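You operate a simulated robot arm through the tools that you are given. There is no shell and no other tool. Be economical: measure what you need, move in short steps, check, and stop when the job is done.

You are at the controls of a simulated two-armed robot. One attempt, no reset.

Task
Take the brown banjo bolt and leave it on the belt behind engine two. Then take the small carton that says "3" from the front of the fluid bench and leave it on top of the silver piston there. Then pull the red drawer open. Keep to this order.
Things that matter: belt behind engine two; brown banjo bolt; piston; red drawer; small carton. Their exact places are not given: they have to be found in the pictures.

Only the result counts: the job must be done as asked and must still hold three seconds after the hand-in. Knocking over, shifting, dropping, spilling or breaking anything else fails it.

Robot
Two 7-joint arms with two-finger grippers on one trunk, on a base that drives. Base frame: it is fixed to the floor where the robot stands at the start and does not move with it; the origin is under the middle of the robot, x ahead of it, y to its left, z up. Units: mm, degrees, N and s.
The left shoulder is at the start at [70, 139, 1211], the right one opposite. With the tool pointing down near the work surface each hand reaches from about 360 to 760 mm from the robot's upright axis, wherever it stands, measured 20 degrees to its own side. Places, roughly: belt behind engine two [-500, -3800, 300]; brown banjo bolt (2x2x4 cm) [500, -100, 900]; piston [2500, 0, 1000]; red drawer [-200, 4700, 500]; small carton [2750, 0, 750]. Payload 3.43 kg a hand.
Tool frame (each hand has its own): the origin (TCP) lies between the finger pads and is the grasp point; the fingertips stand 30 mm ahead of it; z points along the fingers, y is the line along which they close. The gripper opens to 104 mm. The gripper's body begins 57 mm behind the TCP.
Orientation is that of the tool frame in the base frame, as a unit quaternion [x, y, z, w]. With the fingers straight down and closing along the base's y, the tool's x points along the base's -x, its y along +y and its z along -z.

Tools
- The arms move only by the tool apply_moves. It takes "left_series", "right_series" or both (then of equal length, played together; a hand with none holds still); each is a list of rows, each a list of 2 entries, a list of its own where there are three numbers: the shift along the tool's x, y, z in mm, then the turn, a rotation vector about the tool's x, y, z in degrees. In form: [[[x, y, z], [rx, ry, rz]], ...]. A call has 1 to 8 rows; each row shifts and turns the commanded pose from where the row before left it, along the tool's axes as they then stand. "left_jaw" and "right_jaw" are, for a hand that has rows, the opening in per cent of the stroke, from 0 (shut) to 100 (fully open), set as the call begins (left out, the last holds). A row lasts 0.2 s, in which the tool goes at most 50 mm and 8.6 degrees; a call with a longer step from one row to the next is refused whole, and so is a gripper value outside its range. A pose out of reach is approached as far as the arm can. The call stops where the force on the tool passes 40 N (or 10 N more than at its start, if that is more) or the arm is blocked; 0.2 s more then pass. Each finger travels about 45 mm/s and halts on what it meets, pressing with about 25 N; the grip force reading is that of the motor and also rises with nothing between the fingers. The clock runs only during rows and for 0.2 s after the last one: add rows that do not move to give the fingers time. It gives the time, the measured TCP pose, the force on the tool (base axes), the opening and the grip force at its end, in the units of the frame above (readings bear some noise), with the torque about the TCP (base axes, N m) and any sound that the robot's microphone picked up, and new pictures: "show" is both (left out), scene, wrist or none (wrist: the cameras of the hands that moved).
- Cameras (640 x 400 px; columns grow to the right, rows downward): "scene" is now at [136.4, -22.8, 1439.7]; the picture's right is [-0.26, -0.97, 0.00], its down [-0.55, 0.15, -0.82] and it looks along [0.79, -0.21, -0.57] (base axes); focal length 273 px, centre (320, 200). "left" rides on the left gripper at [67, -18, -90] in its tool frame; the picture's right is [0.25, 0.97, 0.00], its down [-0.73, 0.19, -0.66] and it looks along [-0.64, 0.17, 0.75] (tool axes); focal length 218 px, centre (320, 200). "right" rides on the right gripper at [67, 18, -90] in its tool frame; the picture's right is [-0.25, 0.97, 0.00], its down [-0.73, -0.19, -0.66] and it looks along [-0.64, -0.17, 0.75] (tool axes); focal length 218 px, centre (320, 200).
- lift_body(by): slides the trunk up (or, below 0, down) by that many mm; the arms and the scene camera ride with it, the base frame stays. It gives what a move gives, with no picture.
- roll_base(legs): drives the robot by 1 to 6 legs, each [ahead, left, turn to the left] in mm, mm and degrees, along the robot's own axes; the way and the turn of a leg run together, so that a leg with both is an arc; at most 1500 mm and 180 degrees a leg. The arms and the cameras ride along, it lands a little off, and it stops where it bumps. It gives what a move gives, and a new picture of the scene camera.
- aim_head(pan, tilt): turns the head with the scene camera to pan (to the left, within 86 degrees either way) and tilt (down, from -29 to 69), counted from straight ahead of the robot. It gives what a move gives, and a new picture of the scene camera.
- point_at(camera, pixels): there is no depth. For up to 12 entries [column, row, z] of the newest picture of that camera ("zoom" is the newest enlarged one), the place [x, y] in the base frame at which the ray of that pixel passes the height z, good to about 2 mm. No time passes.
- zoom(camera, box): a new picture of the part [left, top, right, bottom] of that camera's present view, enlarged. No time passes.
- finish_job(): hands the job in; it is judged then, once.

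Work in short steps. Measure before you move; look again where a grasp or a placing could have gone wrong, and mend it. You have 110 turns and 260 pictures in all, those below and enlarged ones among them. Open the grippers and draw the arms clear of the work before you hand the job in, unless the task says otherwise; then end with one line.

The tools are called after ">>>" as name(argument=value, ...) on one line, values as JSON. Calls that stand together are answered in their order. apply_moves: Moves the arms, as the interface text tells. Its arguments: {"type":"object","properties":{"left_series":{"type":"array"},"left_jaw":{"type":"number"},"right_series":{"type":"array"},"right_jaw":{"type":"number"},"show":{"type":"string","enum":["both","scene","wrist","none"]}},"required":[]} The other tools are called the same way: lift_body (by) slides the trunk up or down; roll_base (legs) drives the base; aim_head (pan, tilt) turns the head that bears the scene camera; point_at (camera, pixels) gives the place at which the rays of pixels pass given heights; zoom (camera, box) takes an enlarged picture of a part of a camera's view; finish_job () hands the job in.

At the start:

```text
time: 0.0
left_tcp_pos: [507.5, 72.2, 1260.0]
left_tcp_rot: [0.001, 1.0, -0.001, 0.0]
left_force: [-0.3, 0.0, 1.1]
left_torque: [0.03, -0.01, 0.01]
left_finger_gap: 103.9
left_gripper_force: 0.2
right_tcp_pos: [516.3, -336.8, 1179.1]
right_tcp_rot: [0.001, 1.0, 0.0, 0.0]
right_force: [0.1, -0.1, -0.2]
right_torque: [0.02, 0.0, 0.03]
right_finger_gap: 104.2
right_gripper_force: 0.1
trunk travel left (down, up): [-706.0, 234.0]
robot x, y, heading: [-0.6, -2.2, -0.1]
head pan, tilt: [-15.2, 34.8]
```

scene: 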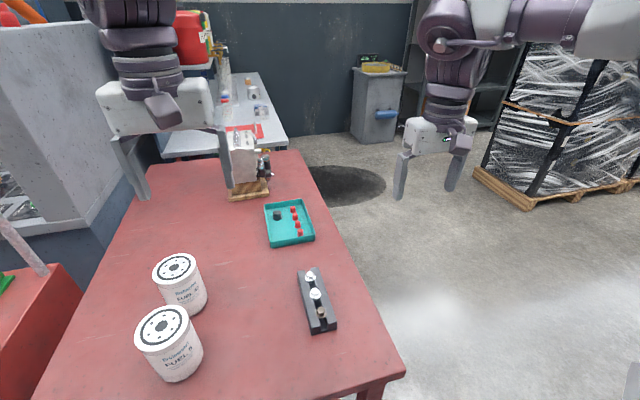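
right: 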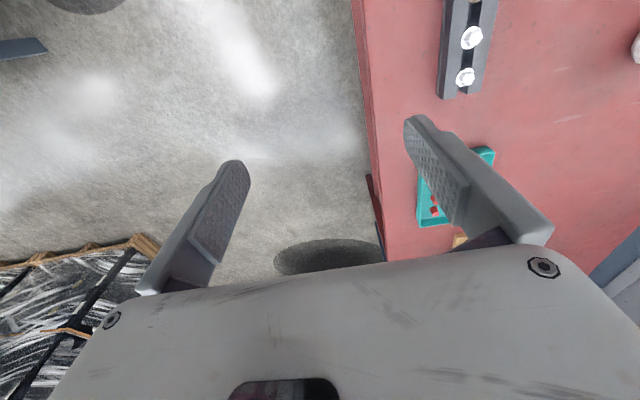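
left: 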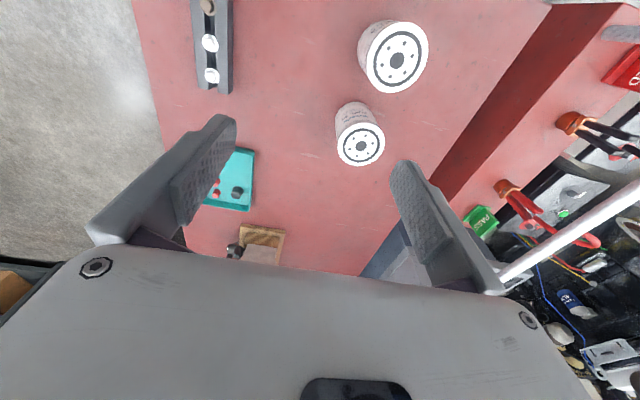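

The rack at (316,300) holds bolts, the nearest looks brown (322,312). I zoom to check.

>>> zoom(camera="scene", box=[270, 250, 370, 350])

>>> zoom(camera="left", box=[170, 0, 260, 100])

>>> point_at(camera="scene", pixels=[[322, 312, 900], [322, 312, 880], [316, 294, 900], [310, 276, 900], [402, 375, 860], [300, 155, 860]])

```text
4.00 times, centred on (320, 300) of scene
```

zoom: 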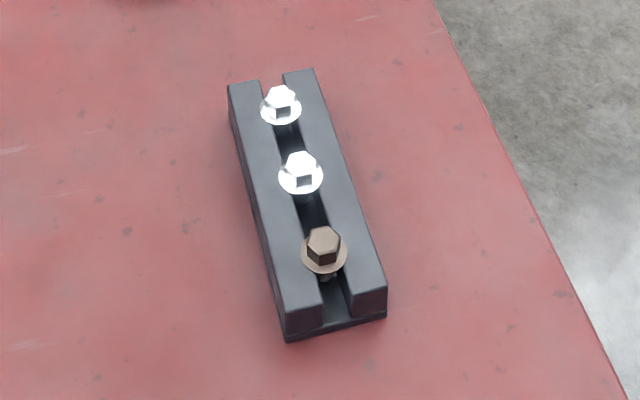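

```text
4.00 times, centred on (215, 50) of left
```

zoom: 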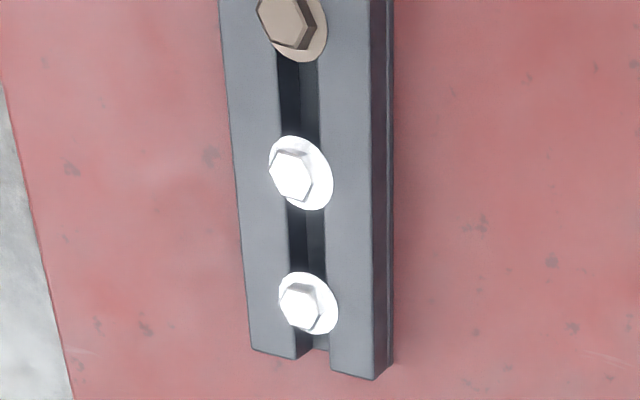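

```text
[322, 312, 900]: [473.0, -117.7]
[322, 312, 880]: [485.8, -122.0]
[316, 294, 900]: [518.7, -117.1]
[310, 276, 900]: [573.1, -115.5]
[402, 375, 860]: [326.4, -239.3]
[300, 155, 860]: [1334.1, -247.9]
```

Brown hex-head bolt sits in the slot. I triangulate head height from scene (321,310) and left (207,5.5), plus silver ones.

>>> point_at(camera="left", pixels=[[206, 4, 860], [206, 4, 880], [206, 4, 900], [206, 4, 920], [207.5, 43.5, 880], [207.5, 43.5, 900], [207.5, 43.5, 920]])

>>> point_at(camera="scene", pixels=[[321, 309.5, 860], [321, 309.5, 880], [321, 309.5, 900], [321, 309.5, 920], [315, 290, 880], [315, 290, 900], [315, 290, 920]])

```text
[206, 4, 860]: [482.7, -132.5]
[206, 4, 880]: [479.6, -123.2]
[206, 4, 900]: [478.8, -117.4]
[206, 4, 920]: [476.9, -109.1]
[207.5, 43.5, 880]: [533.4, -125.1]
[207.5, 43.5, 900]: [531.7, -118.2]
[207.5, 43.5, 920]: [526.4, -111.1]
```

```text
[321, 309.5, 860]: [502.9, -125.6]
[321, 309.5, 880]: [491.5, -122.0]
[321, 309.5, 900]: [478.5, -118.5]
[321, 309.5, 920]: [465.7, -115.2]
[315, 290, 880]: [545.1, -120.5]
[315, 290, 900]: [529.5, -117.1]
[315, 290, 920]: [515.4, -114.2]
```

Head top is at about (478.5,-118,900). I bring the right hand above it at z≈1000.

>>> apply_moves(right_series=[[[6.3, 36.5, 29.8], [0, 0, 0]], [[6.3, 36.5, 29.8], [0, 0, 0]], [[6.3, 36.5, 29.8], [0, 0, 0]], [[6.3, 36.5, 29.8], [0, 0, 0]], [[6.3, 36.5, 29.8], [0, 0, 0]], [[6.3, 36.3, 29.8], [0, 0, 0]], [[0, 0, 0], [0, 0, 0]]], right_jaw=50)

```text
time: 1.6
left_tcp_pos: [508.9, 73.3, 1258.7]
left_tcp_rot: [0.0, 1.0, 0.0, 0.0]
left_force: [0.0, 0.1, -0.2]
left_torque: [0.01, -0.02, 0.0]
left_finger_gap: 103.9
left_gripper_force: 0.1
right_tcp_pos: [451.6, -174.5, 1010.0]
right_tcp_rot: [0.0, 1.0, 0.001, 0.0]
right_force: [0.3, -0.2, 0.5]
right_torque: [-0.03, 0.0, -0.01]
right_finger_gap: 51.8
right_gripper_force: 0.0
right hand out of reach, approached as far as the arm can: row 5, 6
trunk travel left (down, up): [-706.0, 234.0]
robot x, y, heading: [0.0, 1.0, -0.1]
head pan, tilt: [-15.2, 34.8]
```

scene: 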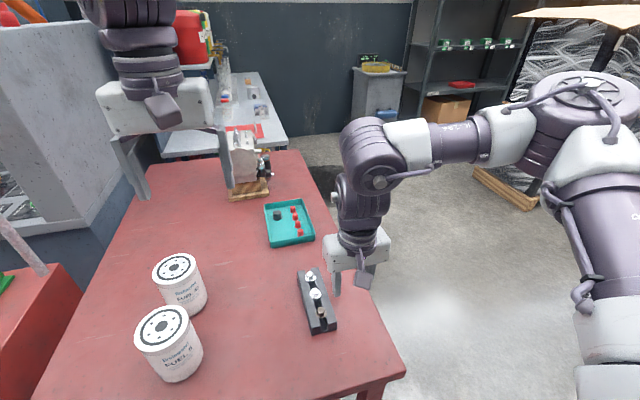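
right: 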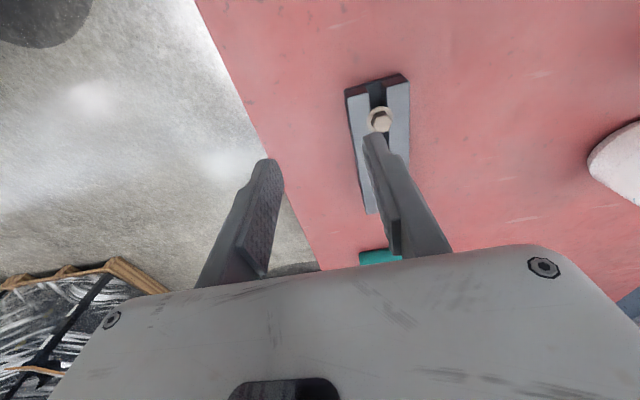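

The right arm can't get further left from here. I sidestep the base 90 mm left.

>>> roll_base(legs=[[0, 90, 0]])

```text
time: 2.7
left_tcp_pos: [507.8, 160.1, 1259.3]
left_tcp_rot: [0.001, 1.0, 0.001, 0.001]
left_force: [0.5, -0.6, -0.3]
left_torque: [-0.01, -0.04, -0.03]
left_finger_gap: 104.1
left_gripper_force: 0.0
right_tcp_pos: [451.6, -85.7, 1009.7]
right_tcp_rot: [0.001, 1.0, 0.002, 0.0]
right_force: [-0.6, -1.1, 0.3]
right_torque: [0.0, 0.01, 0.03]
right_finger_gap: 52.2
right_gripper_force: 0.1
trunk travel left (down, up): [-706.0, 234.0]
robot x, y, heading: [-2.5, 89.9, -0.0]
head pan, tilt: [-15.2, 34.8]
```

scene: 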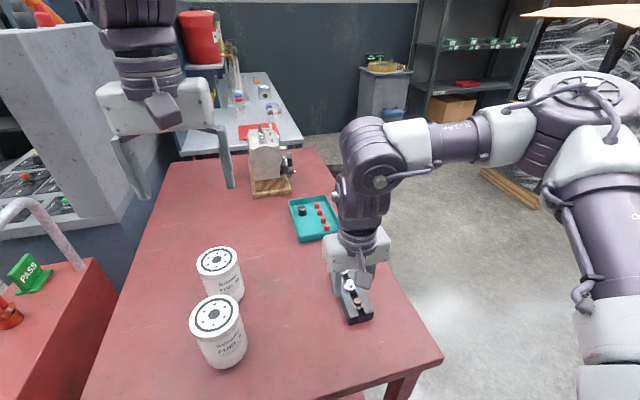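

I move to above the bolt at z≈970.

>>> apply_moves(right_series=[[[-13.5, -16.3, 20], [0, 0, 0]], [[-13.5, -16.3, 20], [0, 0, 0]], [[0, 0, 0], [0, 0, 0]]])

```text
time: 3.5
left_tcp_pos: [508.2, 164.6, 1259.3]
left_tcp_rot: [0.001, 1.0, -0.002, -0.001]
left_force: [-0.4, 0.6, -1.1]
left_torque: [-0.01, -0.02, -0.02]
left_finger_gap: 103.9
left_gripper_force: 0.0
right_tcp_pos: [477.0, -115.8, 970.7]
right_tcp_rot: [0.001, 1.0, 0.0, 0.001]
right_force: [-0.5, -0.4, 0.5]
right_torque: [-0.03, -0.01, -0.03]
right_finger_gap: 52.1
right_gripper_force: 0.1
trunk travel left (down, up): [-706.0, 234.0]
robot x, y, heading: [0.6, 93.3, -0.3]
head pan, tilt: [-15.2, 34.8]
```

scene: 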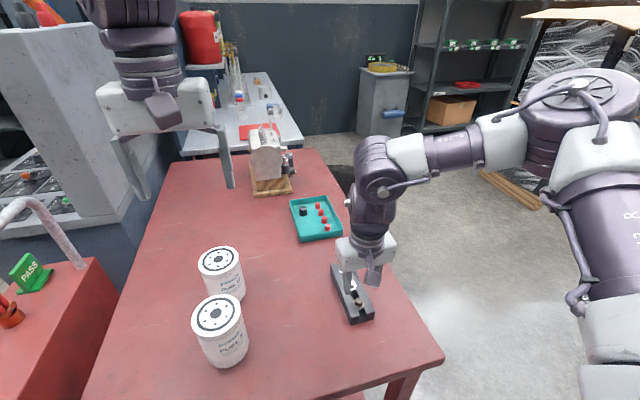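
right: 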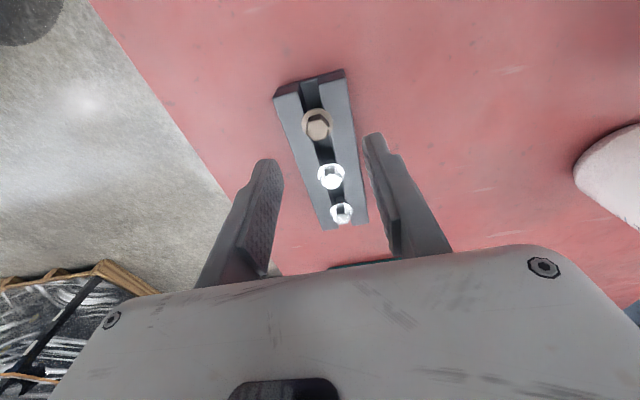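

I verify the bolt position through the right camera (head at (318,127)).

>>> zoom(camera="right", box=[270, 70, 390, 145])

>>> point_at(camera="right", pixels=[[318, 126, 890], [318, 126, 900], [318, 126, 905], [331, 176, 900], [345, 70, 860], [345, 70, 880]])

>>> zoom(camera="scene", box=[320, 250, 400, 330])

```text
5.33 times, centred on (330, 108) of right
```

zoom: 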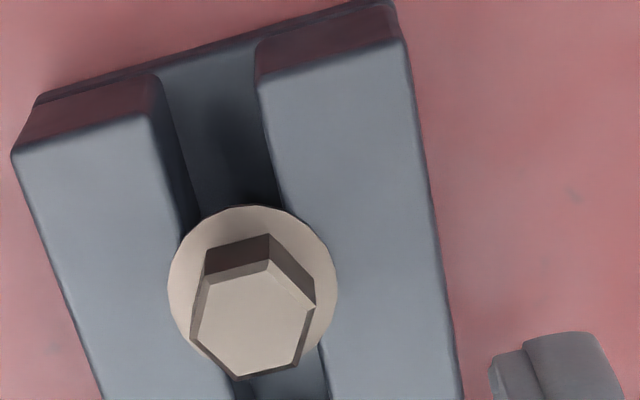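

```text
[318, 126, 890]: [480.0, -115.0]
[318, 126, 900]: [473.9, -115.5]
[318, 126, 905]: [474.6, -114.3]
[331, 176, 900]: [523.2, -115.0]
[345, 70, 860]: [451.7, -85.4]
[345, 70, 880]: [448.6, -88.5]
```

```text
5.00 times, centred on (360, 290) of scene
```

zoom: 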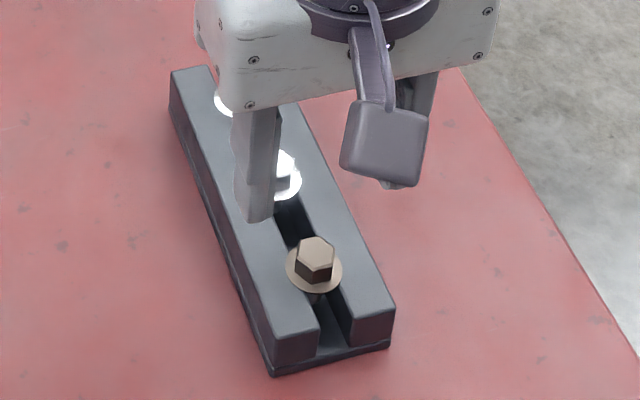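

Hex flats face ±y, good for this closing direction. I descend to TCP z≈926 and look.

>>> apply_moves(right_series=[[[0, 0, 22], [0, 0, 0]], [[0, -0.5, 22], [0, 0, 0]], [[0, 0, 0], [0, 0, 0]]])

>>> zoom(camera="scene", box=[320, 250, 400, 330])

>>> zoom(camera="right", box=[240, 80, 400, 180])

```text
time: 4.3
left_tcp_pos: [507.1, 161.7, 1260.2]
left_tcp_rot: [0.001, 1.0, 0.0, -0.001]
left_force: [-0.4, 0.7, 0.4]
left_torque: [0.0, 0.02, 0.0]
left_finger_gap: 103.8
left_gripper_force: 0.0
right_tcp_pos: [472.8, -125.7, 933.5]
right_tcp_rot: [0.001, 1.0, 0.002, 0.001]
right_force: [-0.6, -0.8, 0.2]
right_torque: [0.02, 0.01, -0.01]
right_finger_gap: 52.1
right_gripper_force: 0.0
right hand out of reach, approached as far as the arm can: row 1, 2
trunk travel left (down, up): [-706.0, 234.0]
robot x, y, heading: [1.0, 90.1, -0.1]
head pan, tilt: [-15.2, 34.8]
```

scene: 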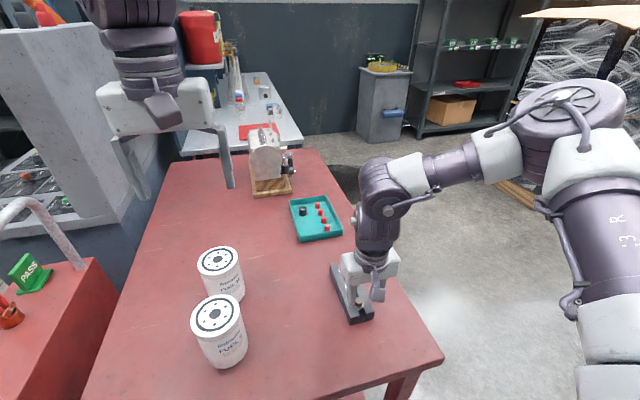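
right: 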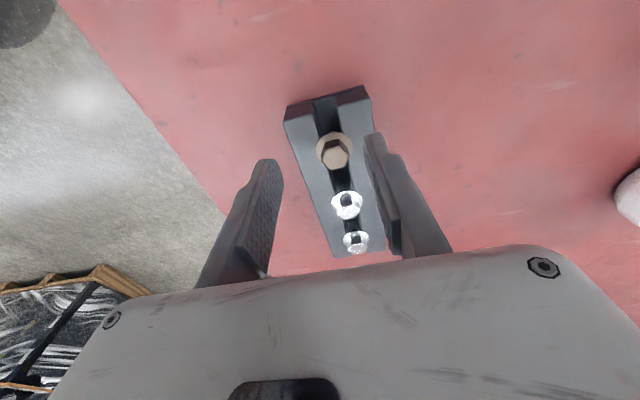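

```text
5.00 times, centred on (360, 290) of scene
```

zoom: 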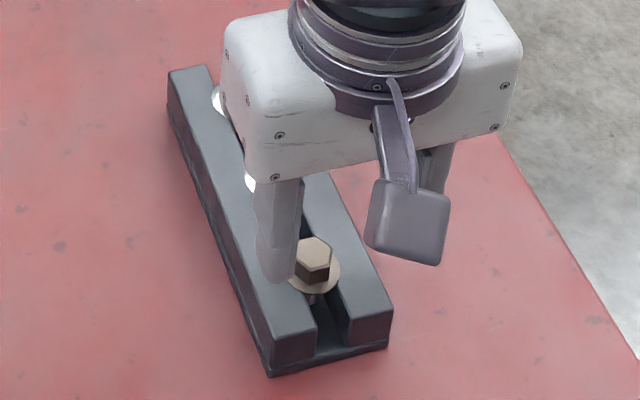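

```text
4.00 times, centred on (320, 130) of right
```

zoom: 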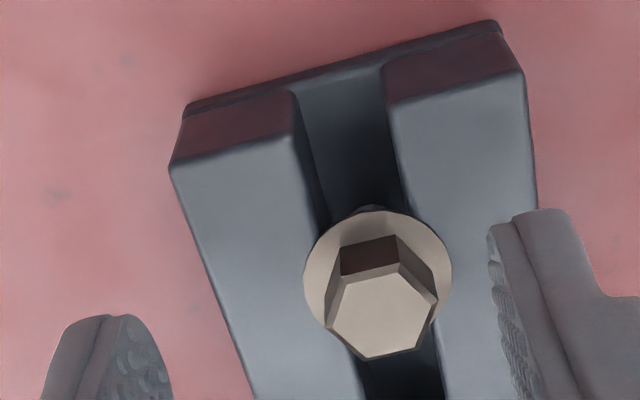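

Still limited by reach. I raise the hand 60 mm, then reposition the base back and left.

>>> apply_moves(right_series=[[[0, 0, -30], [0, 0, 0]], [[0, 0, -30], [0, 0, 0]], [[0, 0, 0], [0, 0, 0]]], show="none")

>>> roll_base(legs=[[-80, 50, 0]])

```text
time: 5.1
left_tcp_pos: [508.5, 162.1, 1259.2]
left_tcp_rot: [0.001, 1.0, 0.001, 0.0]
left_force: [0.2, 0.5, -0.2]
left_torque: [0.0, 0.0, -0.02]
left_finger_gap: 103.8
left_gripper_force: 0.0
right_tcp_pos: [472.2, -128.6, 992.5]
right_tcp_rot: [0.001, 1.0, 0.001, -0.001]
right_force: [0.0, 0.2, -0.3]
right_torque: [0.0, -0.01, -0.02]
right_finger_gap: 51.8
right_gripper_force: 0.0
trunk travel left (down, up): [-706.0, 234.0]
robot x, y, heading: [0.6, 91.5, -0.0]
head pan, tilt: [-15.2, 34.8]
```

```text
time: 6.2
left_tcp_pos: [430.0, 210.1, 1258.9]
left_tcp_rot: [0.001, 1.0, 0.001, -0.001]
left_force: [-0.4, -0.6, 0.3]
left_torque: [0.01, 0.02, -0.01]
left_finger_gap: 103.9
left_gripper_force: 0.1
right_tcp_pos: [394.3, -79.4, 991.7]
right_tcp_rot: [0.001, 1.0, 0.001, 0.0]
right_force: [0.0, -0.5, 1.1]
right_torque: [0.01, 0.02, 0.02]
right_finger_gap: 52.3
right_gripper_force: 0.0
trunk travel left (down, up): [-706.0, 234.0]
robot x, y, heading: [-77.6, 139.3, -0.2]
head pan, tilt: [-15.2, 34.8]
```

scene: 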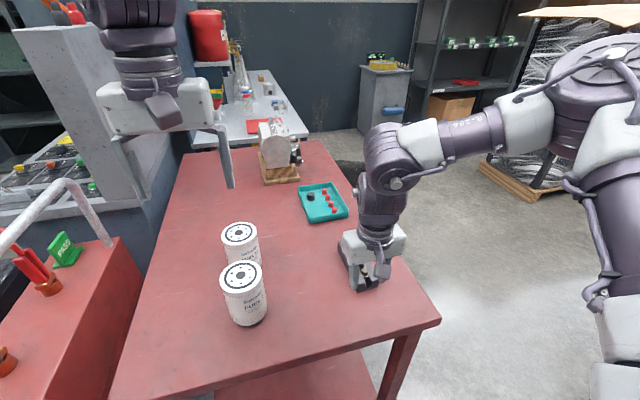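

Now target (477,-117): shift +83 x, -38 y, and down to z≈950.

>>> apply_moves(right_series=[[[-27.5, -12.5, 0], [0, 0, 0]], [[-27.5, -12.5, 0], [0, 0, 0]], [[-27.5, -12.5, 0], [0, 0, 0]], [[0, 0, 40], [0, 0, 0]], [[0, 0, 0], [0, 0, 0]], [[0, 0, 0], [0, 0, 0]]], show="wrist")

>>> zoom(camera="right", box=[240, 80, 400, 180])

```text
time: 7.6
left_tcp_pos: [429.6, 211.5, 1259.3]
left_tcp_rot: [0.001, 1.0, 0.0, 0.0]
left_force: [-0.3, -0.4, -0.5]
left_torque: [0.02, 0.01, -0.02]
left_finger_gap: 104.1
left_gripper_force: 0.0
right_tcp_pos: [463.1, -125.4, 957.3]
right_tcp_rot: [0.001, 1.0, 0.002, 0.002]
right_force: [0.3, -0.4, 0.3]
right_torque: [0.04, -0.02, 0.02]
right_finger_gap: 52.2
right_gripper_force: 0.0
right hand out of reach, approached as far as the arm can: row 3, 4
trunk travel left (down, up): [-706.0, 234.0]
robot x, y, heading: [-79.0, 138.9, 0.1]
head pan, tilt: [-15.2, 34.8]
```

right: 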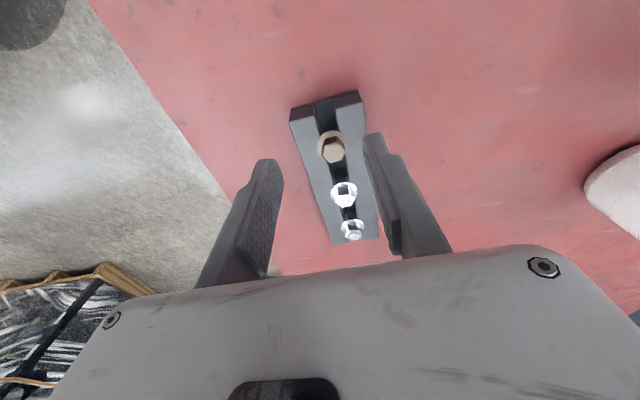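

```text
4.00 times, centred on (320, 130) of right
```

zoom: 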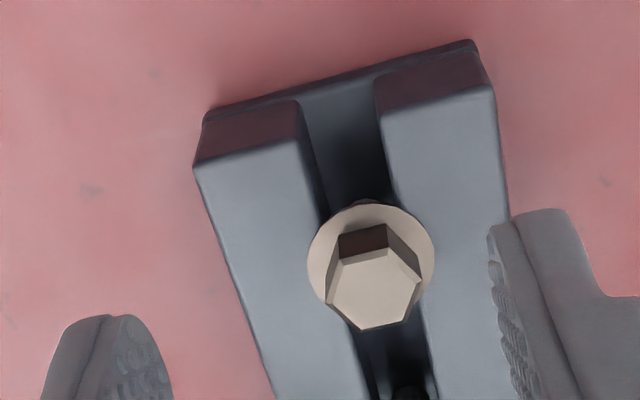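

Reach-limited again while radius is fine, so I suspect height relative to the shoulder. I raise the hand and lower the trunk.

>>> apply_moves(right_series=[[[0, 0, -45], [0, 0, 0]], [[0, 0, -45], [0, 0, 0]], [[0, 0, -45], [0, 0, 0]], [[0, 0, -45], [0, 0, 0]], [[0, 0, 0], [0, 0, 0]]], show="none")

>>> lift_body(by=-150)

```text
time: 8.8
left_tcp_pos: [429.5, 210.9, 1259.9]
left_tcp_rot: [0.002, 1.0, 0.0, 0.0]
left_force: [0.4, 0.6, -1.1]
left_torque: [0.02, -0.01, 0.0]
left_finger_gap: 103.9
left_gripper_force: 0.1
right_tcp_pos: [449.3, -132.5, 1129.7]
right_tcp_rot: [0.001, 1.0, 0.003, 0.002]
right_force: [0.6, 0.0, -0.1]
right_torque: [0.0, -0.01, -0.01]
right_finger_gap: 51.9
right_gripper_force: 0.2
right hand out of reach, approached as far as the arm can: row 4
trunk travel left (down, up): [-706.0, 234.0]
robot x, y, heading: [-80.6, 139.5, -0.0]
head pan, tilt: [-15.2, 34.8]
```

```text
time: 10.6
left_tcp_pos: [429.3, 211.1, 1108.3]
left_tcp_rot: [0.002, 1.0, 0.0, 0.0]
left_force: [-1.7, 0.8, -0.1]
left_torque: [0.01, -0.04, -0.01]
left_finger_gap: 104.1
left_gripper_force: 0.0
right_tcp_pos: [450.3, -133.2, 980.4]
right_tcp_rot: [0.001, 1.0, 0.003, 0.002]
right_force: [0.0, -0.6, 0.3]
right_torque: [-0.01, 0.03, 0.02]
right_finger_gap: 52.0
right_gripper_force: 0.1
trunk travel left (down, up): [-556.0, 384.0]
robot x, y, heading: [-79.6, 144.1, -0.3]
head pan, tilt: [-15.2, 34.8]
```

I try toward the bolt again with the trunk lower.

>>> apply_moves(right_series=[[[-13, 8, 0], [0, 0, 0]], [[-14, 8, 0], [0, 0, 0]], [[0, 0, 20], [0, 0, 0]], [[0, 0, 0], [0, 0, 0]]])

```text
time: 11.6
left_tcp_pos: [428.9, 212.0, 1109.7]
left_tcp_rot: [0.001, 1.0, 0.0, 0.0]
left_force: [-0.1, 0.6, -0.1]
left_torque: [0.0, 0.02, -0.02]
left_finger_gap: 104.2
left_gripper_force: 0.0
right_tcp_pos: [455.6, -128.8, 950.2]
right_tcp_rot: [0.002, 1.0, 0.003, 0.001]
right_force: [-0.3, 0.5, 0.3]
right_torque: [-0.02, 0.0, -0.03]
right_finger_gap: 52.0
right_gripper_force: 0.0
right hand out of reach, approached as far as the arm can: row 1, 2
trunk travel left (down, up): [-556.0, 384.0]
robot x, y, heading: [-78.1, 140.6, -0.3]
head pan, tilt: [-15.2, 34.8]
```

scene: 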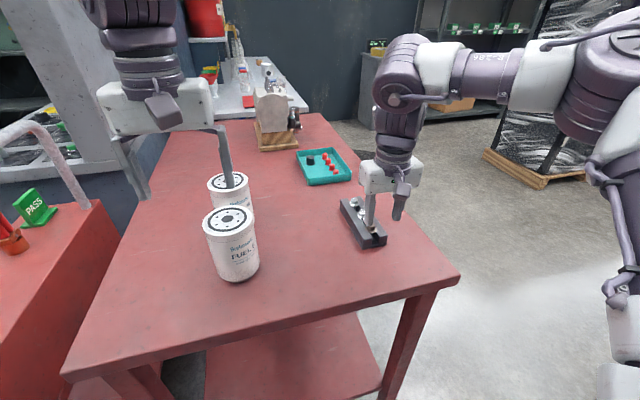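
right: 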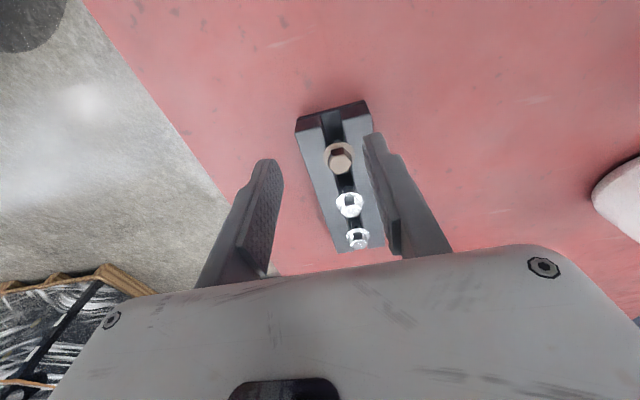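

I test whether wrist yaw is the limit: turn -16° about tool z, then shift toward the bolt.

>>> apply_moves(right_series=[[[0, 0, 0], [0, 0, -8]], [[0, 0, 0], [0, 0, -8]], [[-10, 6, 0], [0, 0, 0]], [[-10, 6, 0], [0, 0, 0]], [[0, 0, 0], [0, 0, 0]]], show="wrist")

```text
time: 12.8
left_tcp_pos: [429.3, 210.9, 1108.6]
left_tcp_rot: [0.002, 1.0, 0.0, -0.001]
left_force: [0.1, 0.4, 0.4]
left_torque: [0.03, 0.0, 0.01]
left_finger_gap: 103.8
left_gripper_force: 0.0
right_tcp_pos: [460.5, -119.2, 946.0]
right_tcp_rot: [-0.138, 0.99, 0.003, 0.004]
right_force: [-0.4, 0.9, -0.1]
right_torque: [-0.01, -0.02, -0.03]
right_finger_gap: 52.2
right_gripper_force: 0.0
right hand out of reach, approached as far as the arm can: row 4
trunk travel left (down, up): [-556.0, 384.0]
robot x, y, heading: [-75.9, 137.5, 0.0]
head pan, tilt: [-15.2, 34.8]
```

right: 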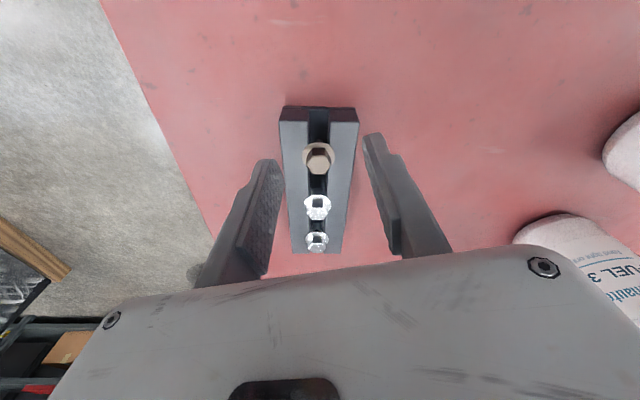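

Only a little gain; I check the clearance of the red cart on the left before shifting the base.

>>> point_at(camera="scene", pixels=[[100, 203, 860], [10, 345, 860], [62, 375, 860], [458, 280, 860]])

>>> aim_head(pan=50, tilt=45)

```text
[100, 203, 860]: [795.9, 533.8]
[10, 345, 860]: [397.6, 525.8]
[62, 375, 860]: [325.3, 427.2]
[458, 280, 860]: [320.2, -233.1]
```

```text
time: 14.1
left_tcp_pos: [428.5, 210.5, 1109.6]
left_tcp_rot: [0.002, 1.0, 0.001, 0.0]
left_force: [0.7, -1.1, 0.8]
left_torque: [-0.02, 0.03, 0.0]
left_finger_gap: 104.2
left_gripper_force: 0.0
right_tcp_pos: [462.0, -119.1, 944.9]
right_tcp_rot: [-0.138, 0.99, 0.003, 0.004]
right_force: [0.3, 0.1, -0.9]
right_torque: [0.0, -0.01, 0.0]
right_finger_gap: 51.8
right_gripper_force: 0.0
trunk travel left (down, up): [-556.0, 384.0]
robot x, y, heading: [-81.4, 137.0, 0.3]
head pan, tilt: [50.0, 45.0]
```

scene: 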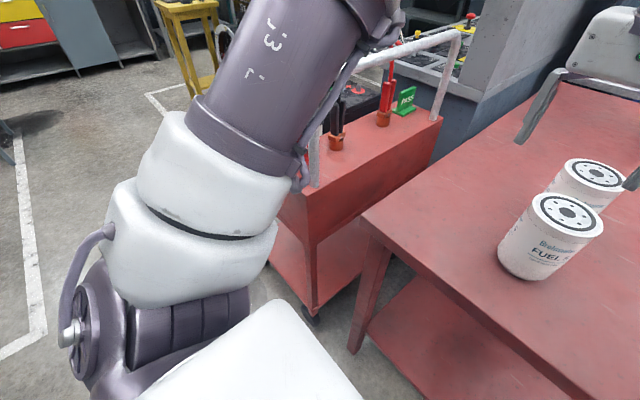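

The left arm nears the cart, so I'll not go further left. I'll use the left hand instead, with the base moved right; first lift and withdraw the right hand.

>>> apply_moves(right_series=[[[0, 0, -40], [0, 0, 0]], [[0, 0, -40], [0, 0, 8]], [[0, 0, -20], [0, 0, 8]], [[0, -45, 0], [0, 0, 0]], [[0, -45, 0], [0, 0, 0]], [[0, -45, 0], [0, 0, 0]], [[10, -45, 0], [0, 0, 0]], [[0, 0, 0], [0, 0, 0]]], show="none")

>>> aim_head(pan=10, tilt=45)

```text
time: 15.9
left_tcp_pos: [430.4, 212.0, 1108.6]
left_tcp_rot: [0.001, 1.0, -0.001, 0.0]
left_force: [-0.1, -0.2, -0.3]
left_torque: [-0.01, 0.03, 0.01]
left_finger_gap: 103.9
left_gripper_force: 0.0
right_tcp_pos: [413.9, -316.7, 1022.9]
right_tcp_rot: [0.002, 1.0, 0.001, 0.002]
right_force: [0.2, 0.9, 0.3]
right_torque: [0.01, 0.02, 0.0]
right_finger_gap: 51.8
right_gripper_force: 0.1
right hand out of reach, approached as far as the arm can: row 1, 2, 3
trunk travel left (down, up): [-556.0, 384.0]
robot x, y, heading: [-80.2, 138.8, -0.3]
head pan, tilt: [50.0, 45.0]
```

```text
time: 17.0
left_tcp_pos: [428.1, 210.8, 1109.3]
left_tcp_rot: [0.001, 1.0, -0.001, -0.001]
left_force: [-0.1, -0.5, 0.1]
left_torque: [0.02, 0.01, 0.01]
left_finger_gap: 103.6
left_gripper_force: 0.0
right_tcp_pos: [414.6, -317.8, 1022.2]
right_tcp_rot: [0.001, 1.0, 0.002, 0.002]
right_force: [0.7, -0.4, 0.2]
right_torque: [0.02, 0.02, 0.02]
right_finger_gap: 51.9
right_gripper_force: 0.0
trunk travel left (down, up): [-556.0, 384.0]
robot x, y, heading: [-79.7, 141.2, 0.2]
head pan, tilt: [10.0, 45.0]
```

scene: 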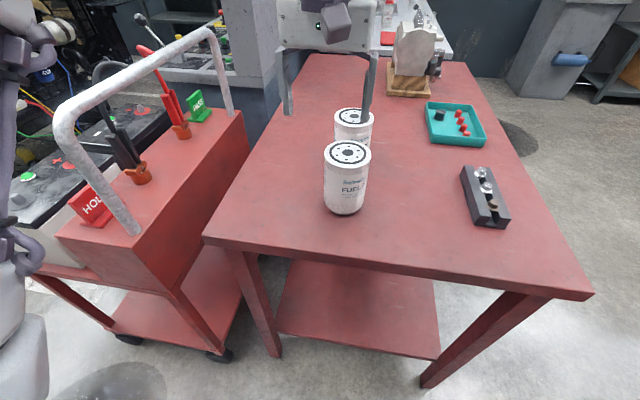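

Base right 405 mm and ahead 55 mm so the left hand can take the bolt.

>>> roll_base(legs=[[0, -405, 0], [55, 0, 0]])

```text
time: 20.1
left_tcp_pos: [480.0, -190.2, 1110.9]
left_tcp_rot: [0.003, 1.0, -0.001, 0.0]
left_force: [0.0, 0.1, 0.2]
left_torque: [0.01, -0.03, -0.04]
left_finger_gap: 104.0
left_gripper_force: 0.1
right_tcp_pos: [465.3, -717.7, 1023.7]
right_tcp_rot: [0.002, 1.0, 0.003, 0.004]
right_force: [-0.3, 0.4, -0.1]
right_torque: [0.02, 0.02, -0.02]
right_finger_gap: 52.1
right_gripper_force: 0.1
trunk travel left (down, up): [-556.0, 384.0]
robot x, y, heading: [-27.4, -261.8, -0.2]
head pan, tilt: [10.0, 45.0]
```

scene: 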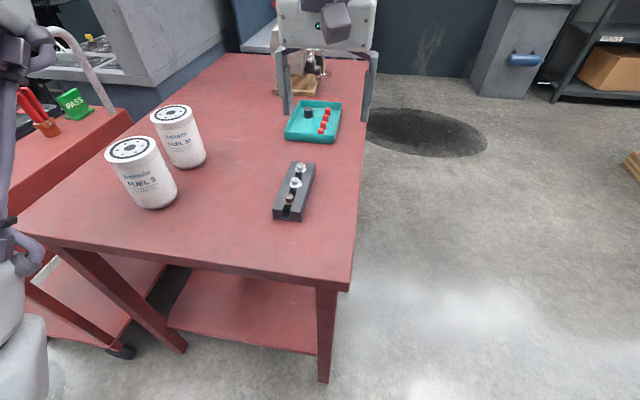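

Left hand toward (477,-117,985).

>>> apply_moves(left_series=[[[0, 18, 30], [0, 0, 0]], [[1, 18, 30], [0, 0, 0]], [[1, 18, 30], [0, 0, 0]], [[1, 18, 30], [0, 0, 0]], [[0, 0, 0], [0, 0, 0]]], left_jaw=50, show="wrist")

```text
time: 21.2
left_tcp_pos: [479.9, -118.2, 989.8]
left_tcp_rot: [0.003, 1.0, 0.001, -0.001]
left_force: [0.3, 0.1, -0.1]
left_torque: [0.0, -0.01, 0.03]
left_finger_gap: 52.0
left_gripper_force: 0.1
right_tcp_pos: [465.4, -719.5, 1022.6]
right_tcp_rot: [0.003, 1.0, 0.002, 0.001]
right_force: [0.1, 0.4, 0.5]
right_torque: [-0.04, -0.01, -0.02]
right_finger_gap: 52.0
right_gripper_force: 0.0
trunk travel left (down, up): [-556.0, 384.0]
robot x, y, heading: [-26.8, -255.1, -0.2]
head pan, tilt: [10.0, 45.0]
```

left: 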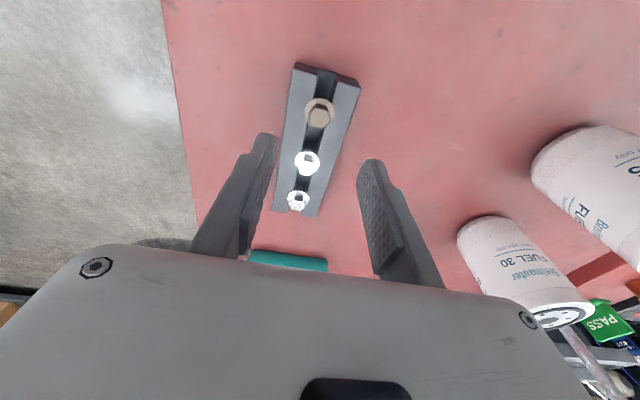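

Reachable. I measure the bolt head in this view, then descend.

>>> point_at(camera="left", pixels=[[319, 116, 900], [319, 116, 890], [308, 161, 900]])

>>> apply_moves(left_series=[[[1, 0, 30], [0, 0, 0]], [[1, 0, 30], [0, 0, 0]], [[0, 0, 0], [0, 0, 0]]], show="wrist")

>>> zoom(camera="left", box=[240, 100, 400, 200])

>>> zoom(camera="scene", box=[250, 150, 330, 230])

```text
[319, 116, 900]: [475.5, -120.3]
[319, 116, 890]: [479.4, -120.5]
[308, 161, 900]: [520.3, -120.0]
```

```text
time: 22.1
left_tcp_pos: [477.3, -117.4, 929.6]
left_tcp_rot: [0.002, 1.0, 0.0, 0.001]
left_force: [-0.9, 0.2, 0.5]
left_torque: [0.0, 0.01, -0.01]
left_finger_gap: 51.8
left_gripper_force: 0.1
right_tcp_pos: [467.6, -717.7, 1023.0]
right_tcp_rot: [0.002, 1.0, 0.003, 0.003]
right_force: [0.2, 0.6, 1.0]
right_torque: [-0.05, -0.02, 0.01]
right_finger_gap: 51.8
right_gripper_force: 0.0
trunk travel left (down, up): [-556.0, 384.0]
robot x, y, heading: [-24.8, -265.7, -0.4]
head pan, tilt: [10.0, 45.0]
```

left: 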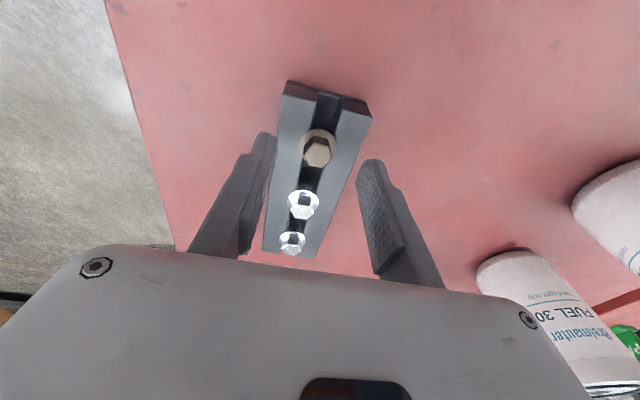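

```text
4.00 times, centred on (320, 150) of left
```

zoom: 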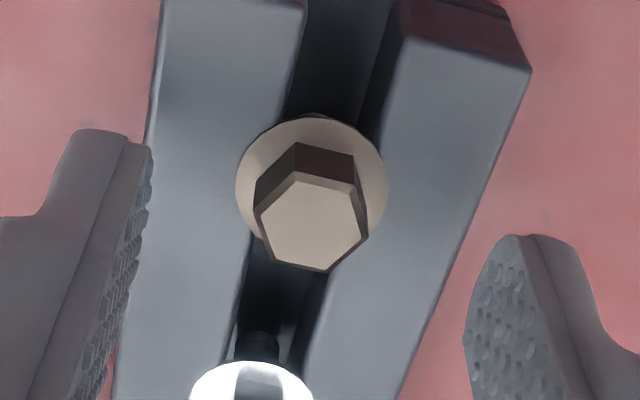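

```text
5.00 times, centred on (290, 190) of scene
```

zoom: 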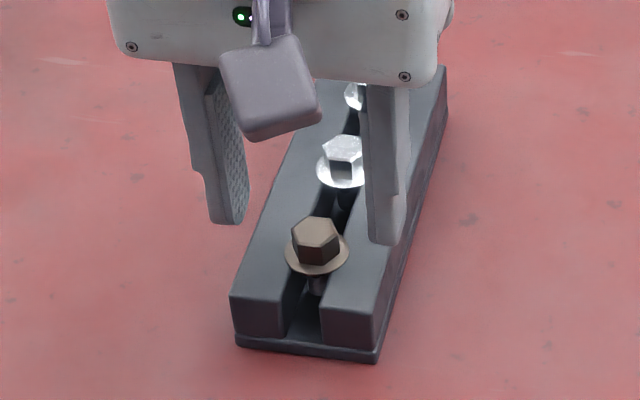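

I check the fingertip position against the bolt with the scene camera at z=900.

>>> point_at(camera="scene", pixels=[[303, 198.6, 900], [272, 194.6, 900], [289.6, 196, 900], [289.4, 202, 890], [284, 217, 887]])

>>> point_at(camera="left", pixels=[[317.8, 154.5, 900], [318, 147, 890], [318, 147, 887]])

```text
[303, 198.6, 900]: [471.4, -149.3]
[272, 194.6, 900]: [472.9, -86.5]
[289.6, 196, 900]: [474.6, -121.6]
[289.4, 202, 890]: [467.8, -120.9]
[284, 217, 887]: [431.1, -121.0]
```

```text
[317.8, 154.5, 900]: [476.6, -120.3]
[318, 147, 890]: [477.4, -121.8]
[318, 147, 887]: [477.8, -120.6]
```

Bolt at (476,-120.5). I shift y -3, lower to TCP≈919 and look before closing.

>>> apply_moves(left_series=[[[1, -3, 5], [0, 0, 0]], [[0, 0, 5.5], [0, 0, 0]], [[0, 0, 0], [0, 0, 0]]], show="none")

>>> zoom(camera="scene", box=[250, 150, 330, 230])

```text
time: 22.9
left_tcp_pos: [476.5, -120.4, 918.8]
left_tcp_rot: [0.003, 1.0, 0.0, -0.001]
left_force: [-0.3, -0.2, 0.2]
left_torque: [0.0, 0.0, -0.02]
left_finger_gap: 52.1
left_gripper_force: 0.0
right_tcp_pos: [467.3, -717.9, 1023.3]
right_tcp_rot: [0.003, 1.0, 0.003, 0.002]
right_force: [-0.5, 0.0, -0.7]
right_torque: [0.02, 0.01, -0.05]
right_finger_gap: 52.1
right_gripper_force: 0.0
trunk travel left (down, up): [-556.0, 384.0]
robot x, y, heading: [-26.0, -260.6, -0.2]
head pan, tilt: [10.0, 45.0]
```

```text
5.00 times, centred on (290, 190) of scene
```

zoom: 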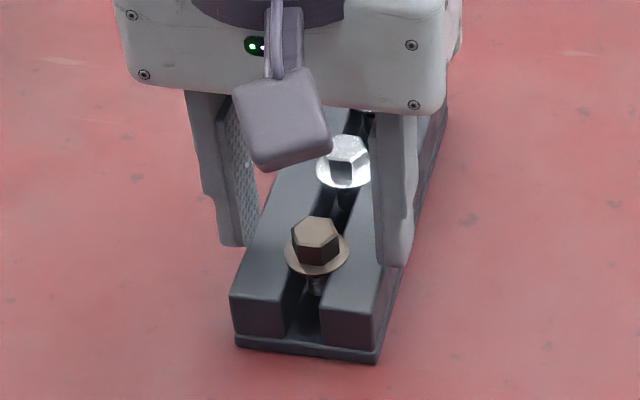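

Tips look just about washer level, clear of the rails. I close.

>>> apply_moves(left_series=[[[0, 0, 0], [0, 0, 0]], [[0, 0, 0], [0, 0, 0]], [[0, 0, 0], [0, 0, 0]], [[0, 0, 0], [0, 0, 0]], [[0, 0, 0], [0, 0, 0]]], left_jaw=0, show="wrist")

>>> zoom(camera="scene", box=[250, 150, 330, 230])

```text
time: 24.1
left_tcp_pos: [477.2, -121.3, 918.9]
left_tcp_rot: [0.002, 1.0, 0.0, 0.0]
left_force: [-0.7, -0.8, -0.5]
left_torque: [0.0, 0.0, 0.04]
left_finger_gap: 0.0
left_gripper_force: 24.6
right_tcp_pos: [467.1, -717.9, 1022.5]
right_tcp_rot: [0.002, 1.0, 0.002, 0.002]
right_force: [-0.3, -0.1, -0.3]
right_torque: [0.02, 0.02, -0.03]
right_finger_gap: 52.0
right_gripper_force: 0.0
trunk travel left (down, up): [-556.0, 384.0]
robot x, y, heading: [-24.7, -259.0, -0.2]
head pan, tilt: [10.0, 45.0]
```

left: 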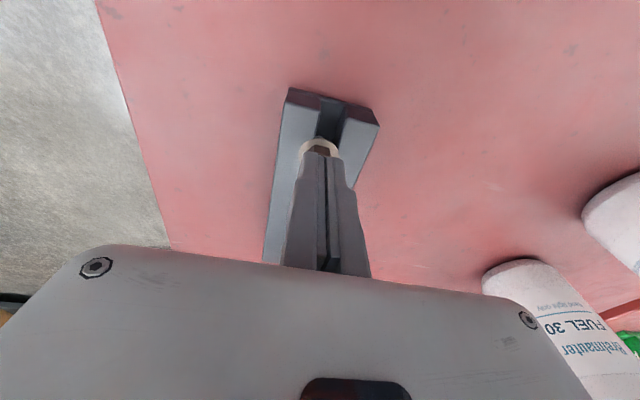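

```text
5.00 times, centred on (290, 190) of scene
```

zoom: 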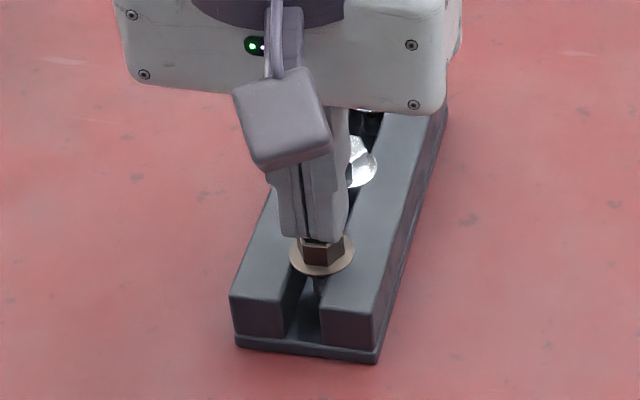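

The jaws closed to 0, missing the head. I zoom in closely to see how fingers and head lie.

>>> zoom(camera="scene", box=[274, 182, 306, 214])

>>> zoom(camera="left", box=[290, 120, 354, 184])

```text
12.50 times, centred on (290, 198) of scene
```

zoom: 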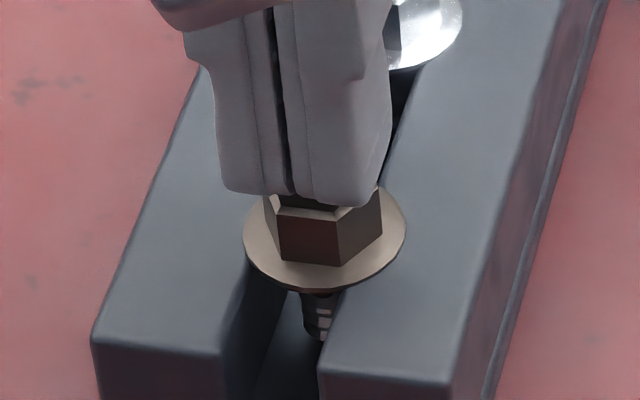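

```text
6.25 times, centred on (322, 152) of left
```

zoom: 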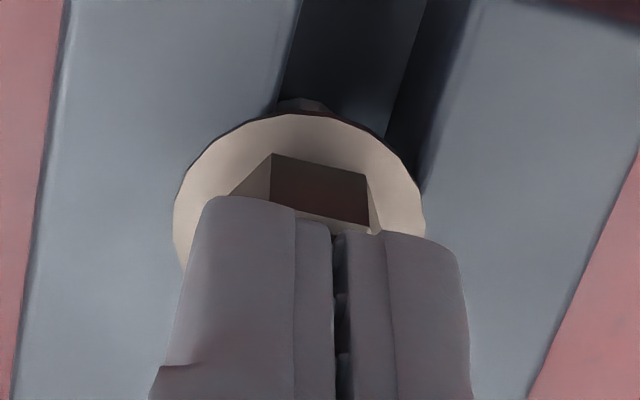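

Fingers sit just above the head (top ≈888). I open, shift y -2, descend 8.5 mm (force guard), and close.

>>> apply_moves(left_series=[[[0, 0, 0], [0, 0, 0]], [[0, 0, 0], [0, 0, 0]], [[0, -2, 0], [0, 0, 0]], [[0, 0, 4], [0, 0, 0]], [[0, 0, 4.5], [0, 0, 0]], [[0, 0, 0], [0, 0, 0]]], left_jaw=45, show="wrist")

>>> zoom(camera="scene", box=[265, 178, 315, 218])

```text
time: 25.4
left_tcp_pos: [476.0, -123.3, 910.6]
left_tcp_rot: [0.002, 1.0, 0.0, 0.0]
left_force: [1.9, 1.0, 5.6]
left_torque: [0.09, -0.01, -0.1]
left_finger_gap: 46.9
left_gripper_force: 0.1
right_tcp_pos: [467.0, -718.4, 1022.5]
right_tcp_rot: [0.003, 1.0, 0.002, 0.003]
right_force: [-0.1, -0.1, 0.4]
right_torque: [-0.01, 0.03, 0.0]
right_finger_gap: 52.4
right_gripper_force: 0.1
trunk travel left (down, up): [-556.0, 384.0]
robot x, y, heading: [-25.4, -257.0, -0.1]
head pan, tilt: [10.0, 45.0]
```

left: 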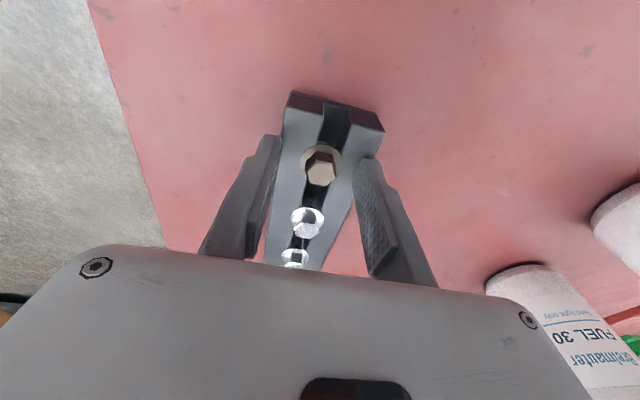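

```text
10.00 times, centred on (290, 198) of scene
```

zoom: 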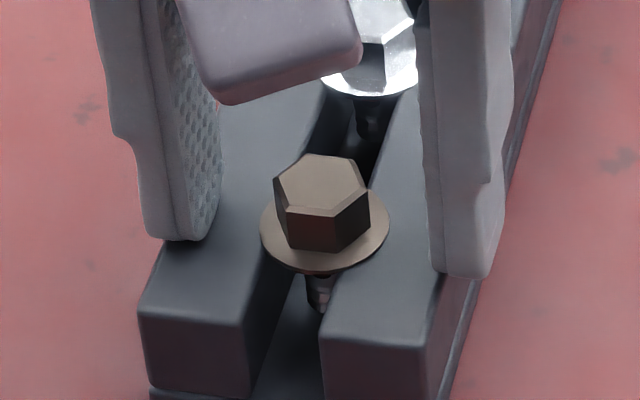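

Slight contact (5.6 N) with the rails; I raise 1.5 mm and close.

>>> apply_moves(left_series=[[[0, 0, -1.5], [0, 0, 0]]], show="none")

>>> apply_moves(left_series=[[[0, 0, 0], [0, 0, 0]], [[0, 0, 0], [0, 0, 0]], [[0, 0, 0], [0, 0, 0]], [[0, 0, 0], [0, 0, 0]], [[0, 0, 0], [0, 0, 0]]], left_jaw=0, show="wrist")

>>> zoom(camera="scene", box=[265, 178, 315, 218])

```text
time: 25.9
left_tcp_pos: [477.5, -121.8, 912.2]
left_tcp_rot: [0.002, 1.0, 0.001, 0.0]
left_force: [0.7, -0.4, 0.3]
left_torque: [-0.02, -0.01, 0.01]
left_finger_gap: 47.1
left_gripper_force: 0.0
right_tcp_pos: [467.7, -718.5, 1022.7]
right_tcp_rot: [0.003, 1.0, 0.002, 0.002]
right_force: [0.1, 0.5, -0.3]
right_torque: [-0.02, -0.03, 0.0]
right_finger_gap: 52.1
right_gripper_force: 0.1
trunk travel left (down, up): [-556.0, 384.0]
robot x, y, heading: [-25.1, -257.8, -0.2]
head pan, tilt: [10.0, 45.0]
```

```text
time: 27.1
left_tcp_pos: [476.8, -121.9, 911.9]
left_tcp_rot: [0.002, 1.0, -0.001, 0.0]
left_force: [-0.8, 5.7, -1.0]
left_torque: [0.2, -0.03, 0.03]
left_finger_gap: 17.9
left_gripper_force: 24.9
right_tcp_pos: [468.3, -717.5, 1021.7]
right_tcp_rot: [0.002, 1.0, 0.002, 0.002]
right_force: [-0.2, 0.8, -0.7]
right_torque: [0.0, 0.01, -0.02]
right_finger_gap: 52.0
right_gripper_force: 0.1
trunk travel left (down, up): [-556.0, 384.0]
robot x, y, heading: [-25.2, -261.7, -0.2]
head pan, tilt: [10.0, 45.0]
```

left: 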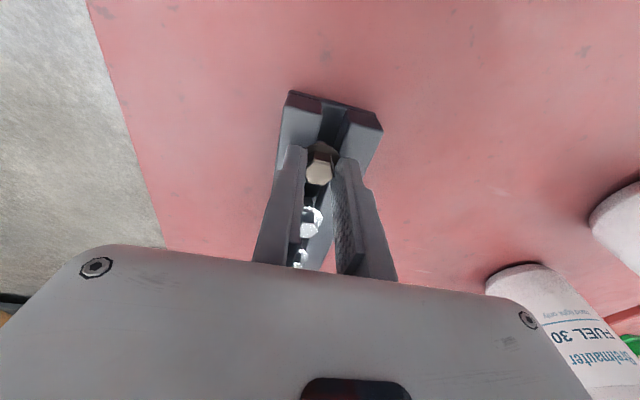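

```text
10.00 times, centred on (290, 198) of scene
```

zoom: 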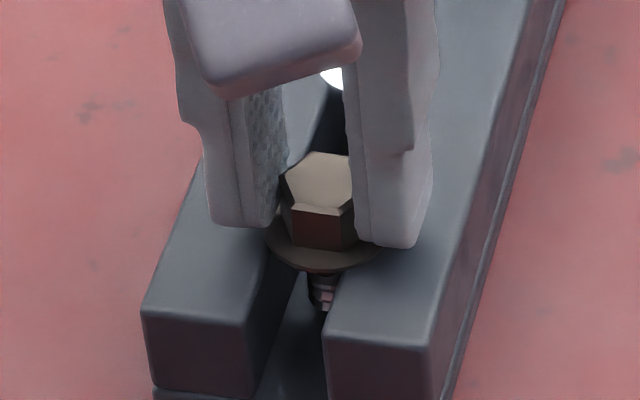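

Gripped on the head flats (17.9 mm). I lift straight up.

>>> apply_moves(left_series=[[[0, 0, -10], [0, 0, 0]], [[0, 0, -20], [0, 0, 0]], [[0, 0, -40], [0, 0, 0]], [[0, 0, -40], [0, 0, 0]], [[0, 0, -40], [0, 0, 0]], [[0, 0, -30], [0, 0, 0]], [[0, 0, 0], [0, 0, 0]]])

>>> zoom(camera="left", box=[240, 100, 400, 200])

```text
time: 28.6
left_tcp_pos: [477.7, -122.1, 1090.8]
left_tcp_rot: [0.002, 1.0, 0.0, 0.0]
left_force: [0.3, 0.3, -0.7]
left_torque: [-0.04, 0.01, 0.01]
left_finger_gap: 17.9
left_gripper_force: 25.0
right_tcp_pos: [466.2, -717.3, 1022.6]
right_tcp_rot: [0.002, 1.0, 0.001, 0.001]
right_force: [-0.9, 0.1, -0.3]
right_torque: [0.02, 0.01, 0.0]
right_finger_gap: 51.8
right_gripper_force: 0.1
trunk travel left (down, up): [-556.0, 384.0]
robot x, y, heading: [-23.5, -257.9, -0.1]
head pan, tilt: [10.0, 45.0]
```

scene: 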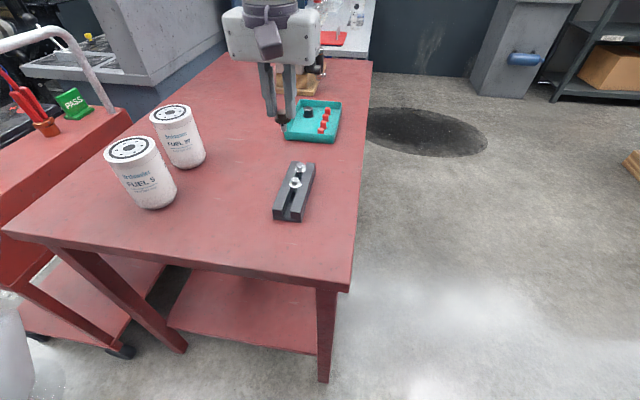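
left: 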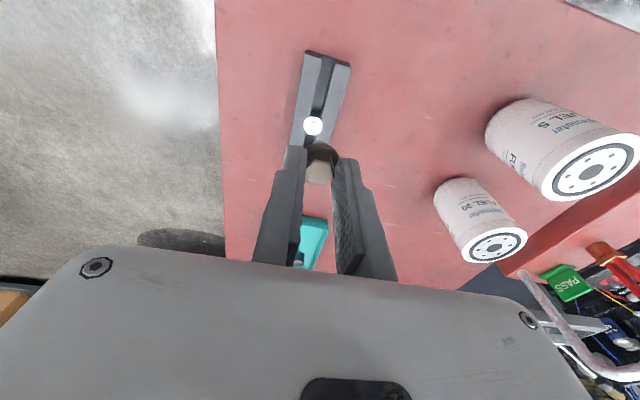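

```text
4.00 times, centred on (320, 150) of left
```

zoom: 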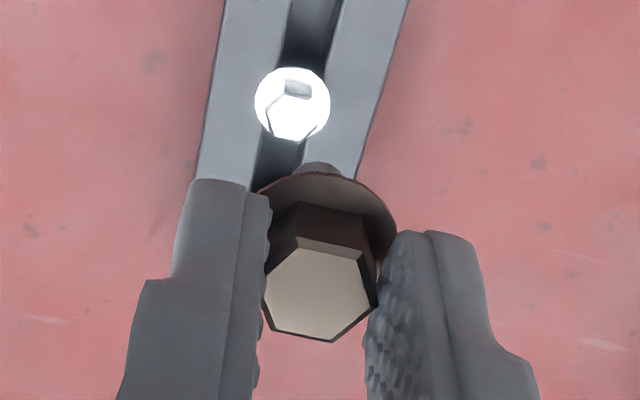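

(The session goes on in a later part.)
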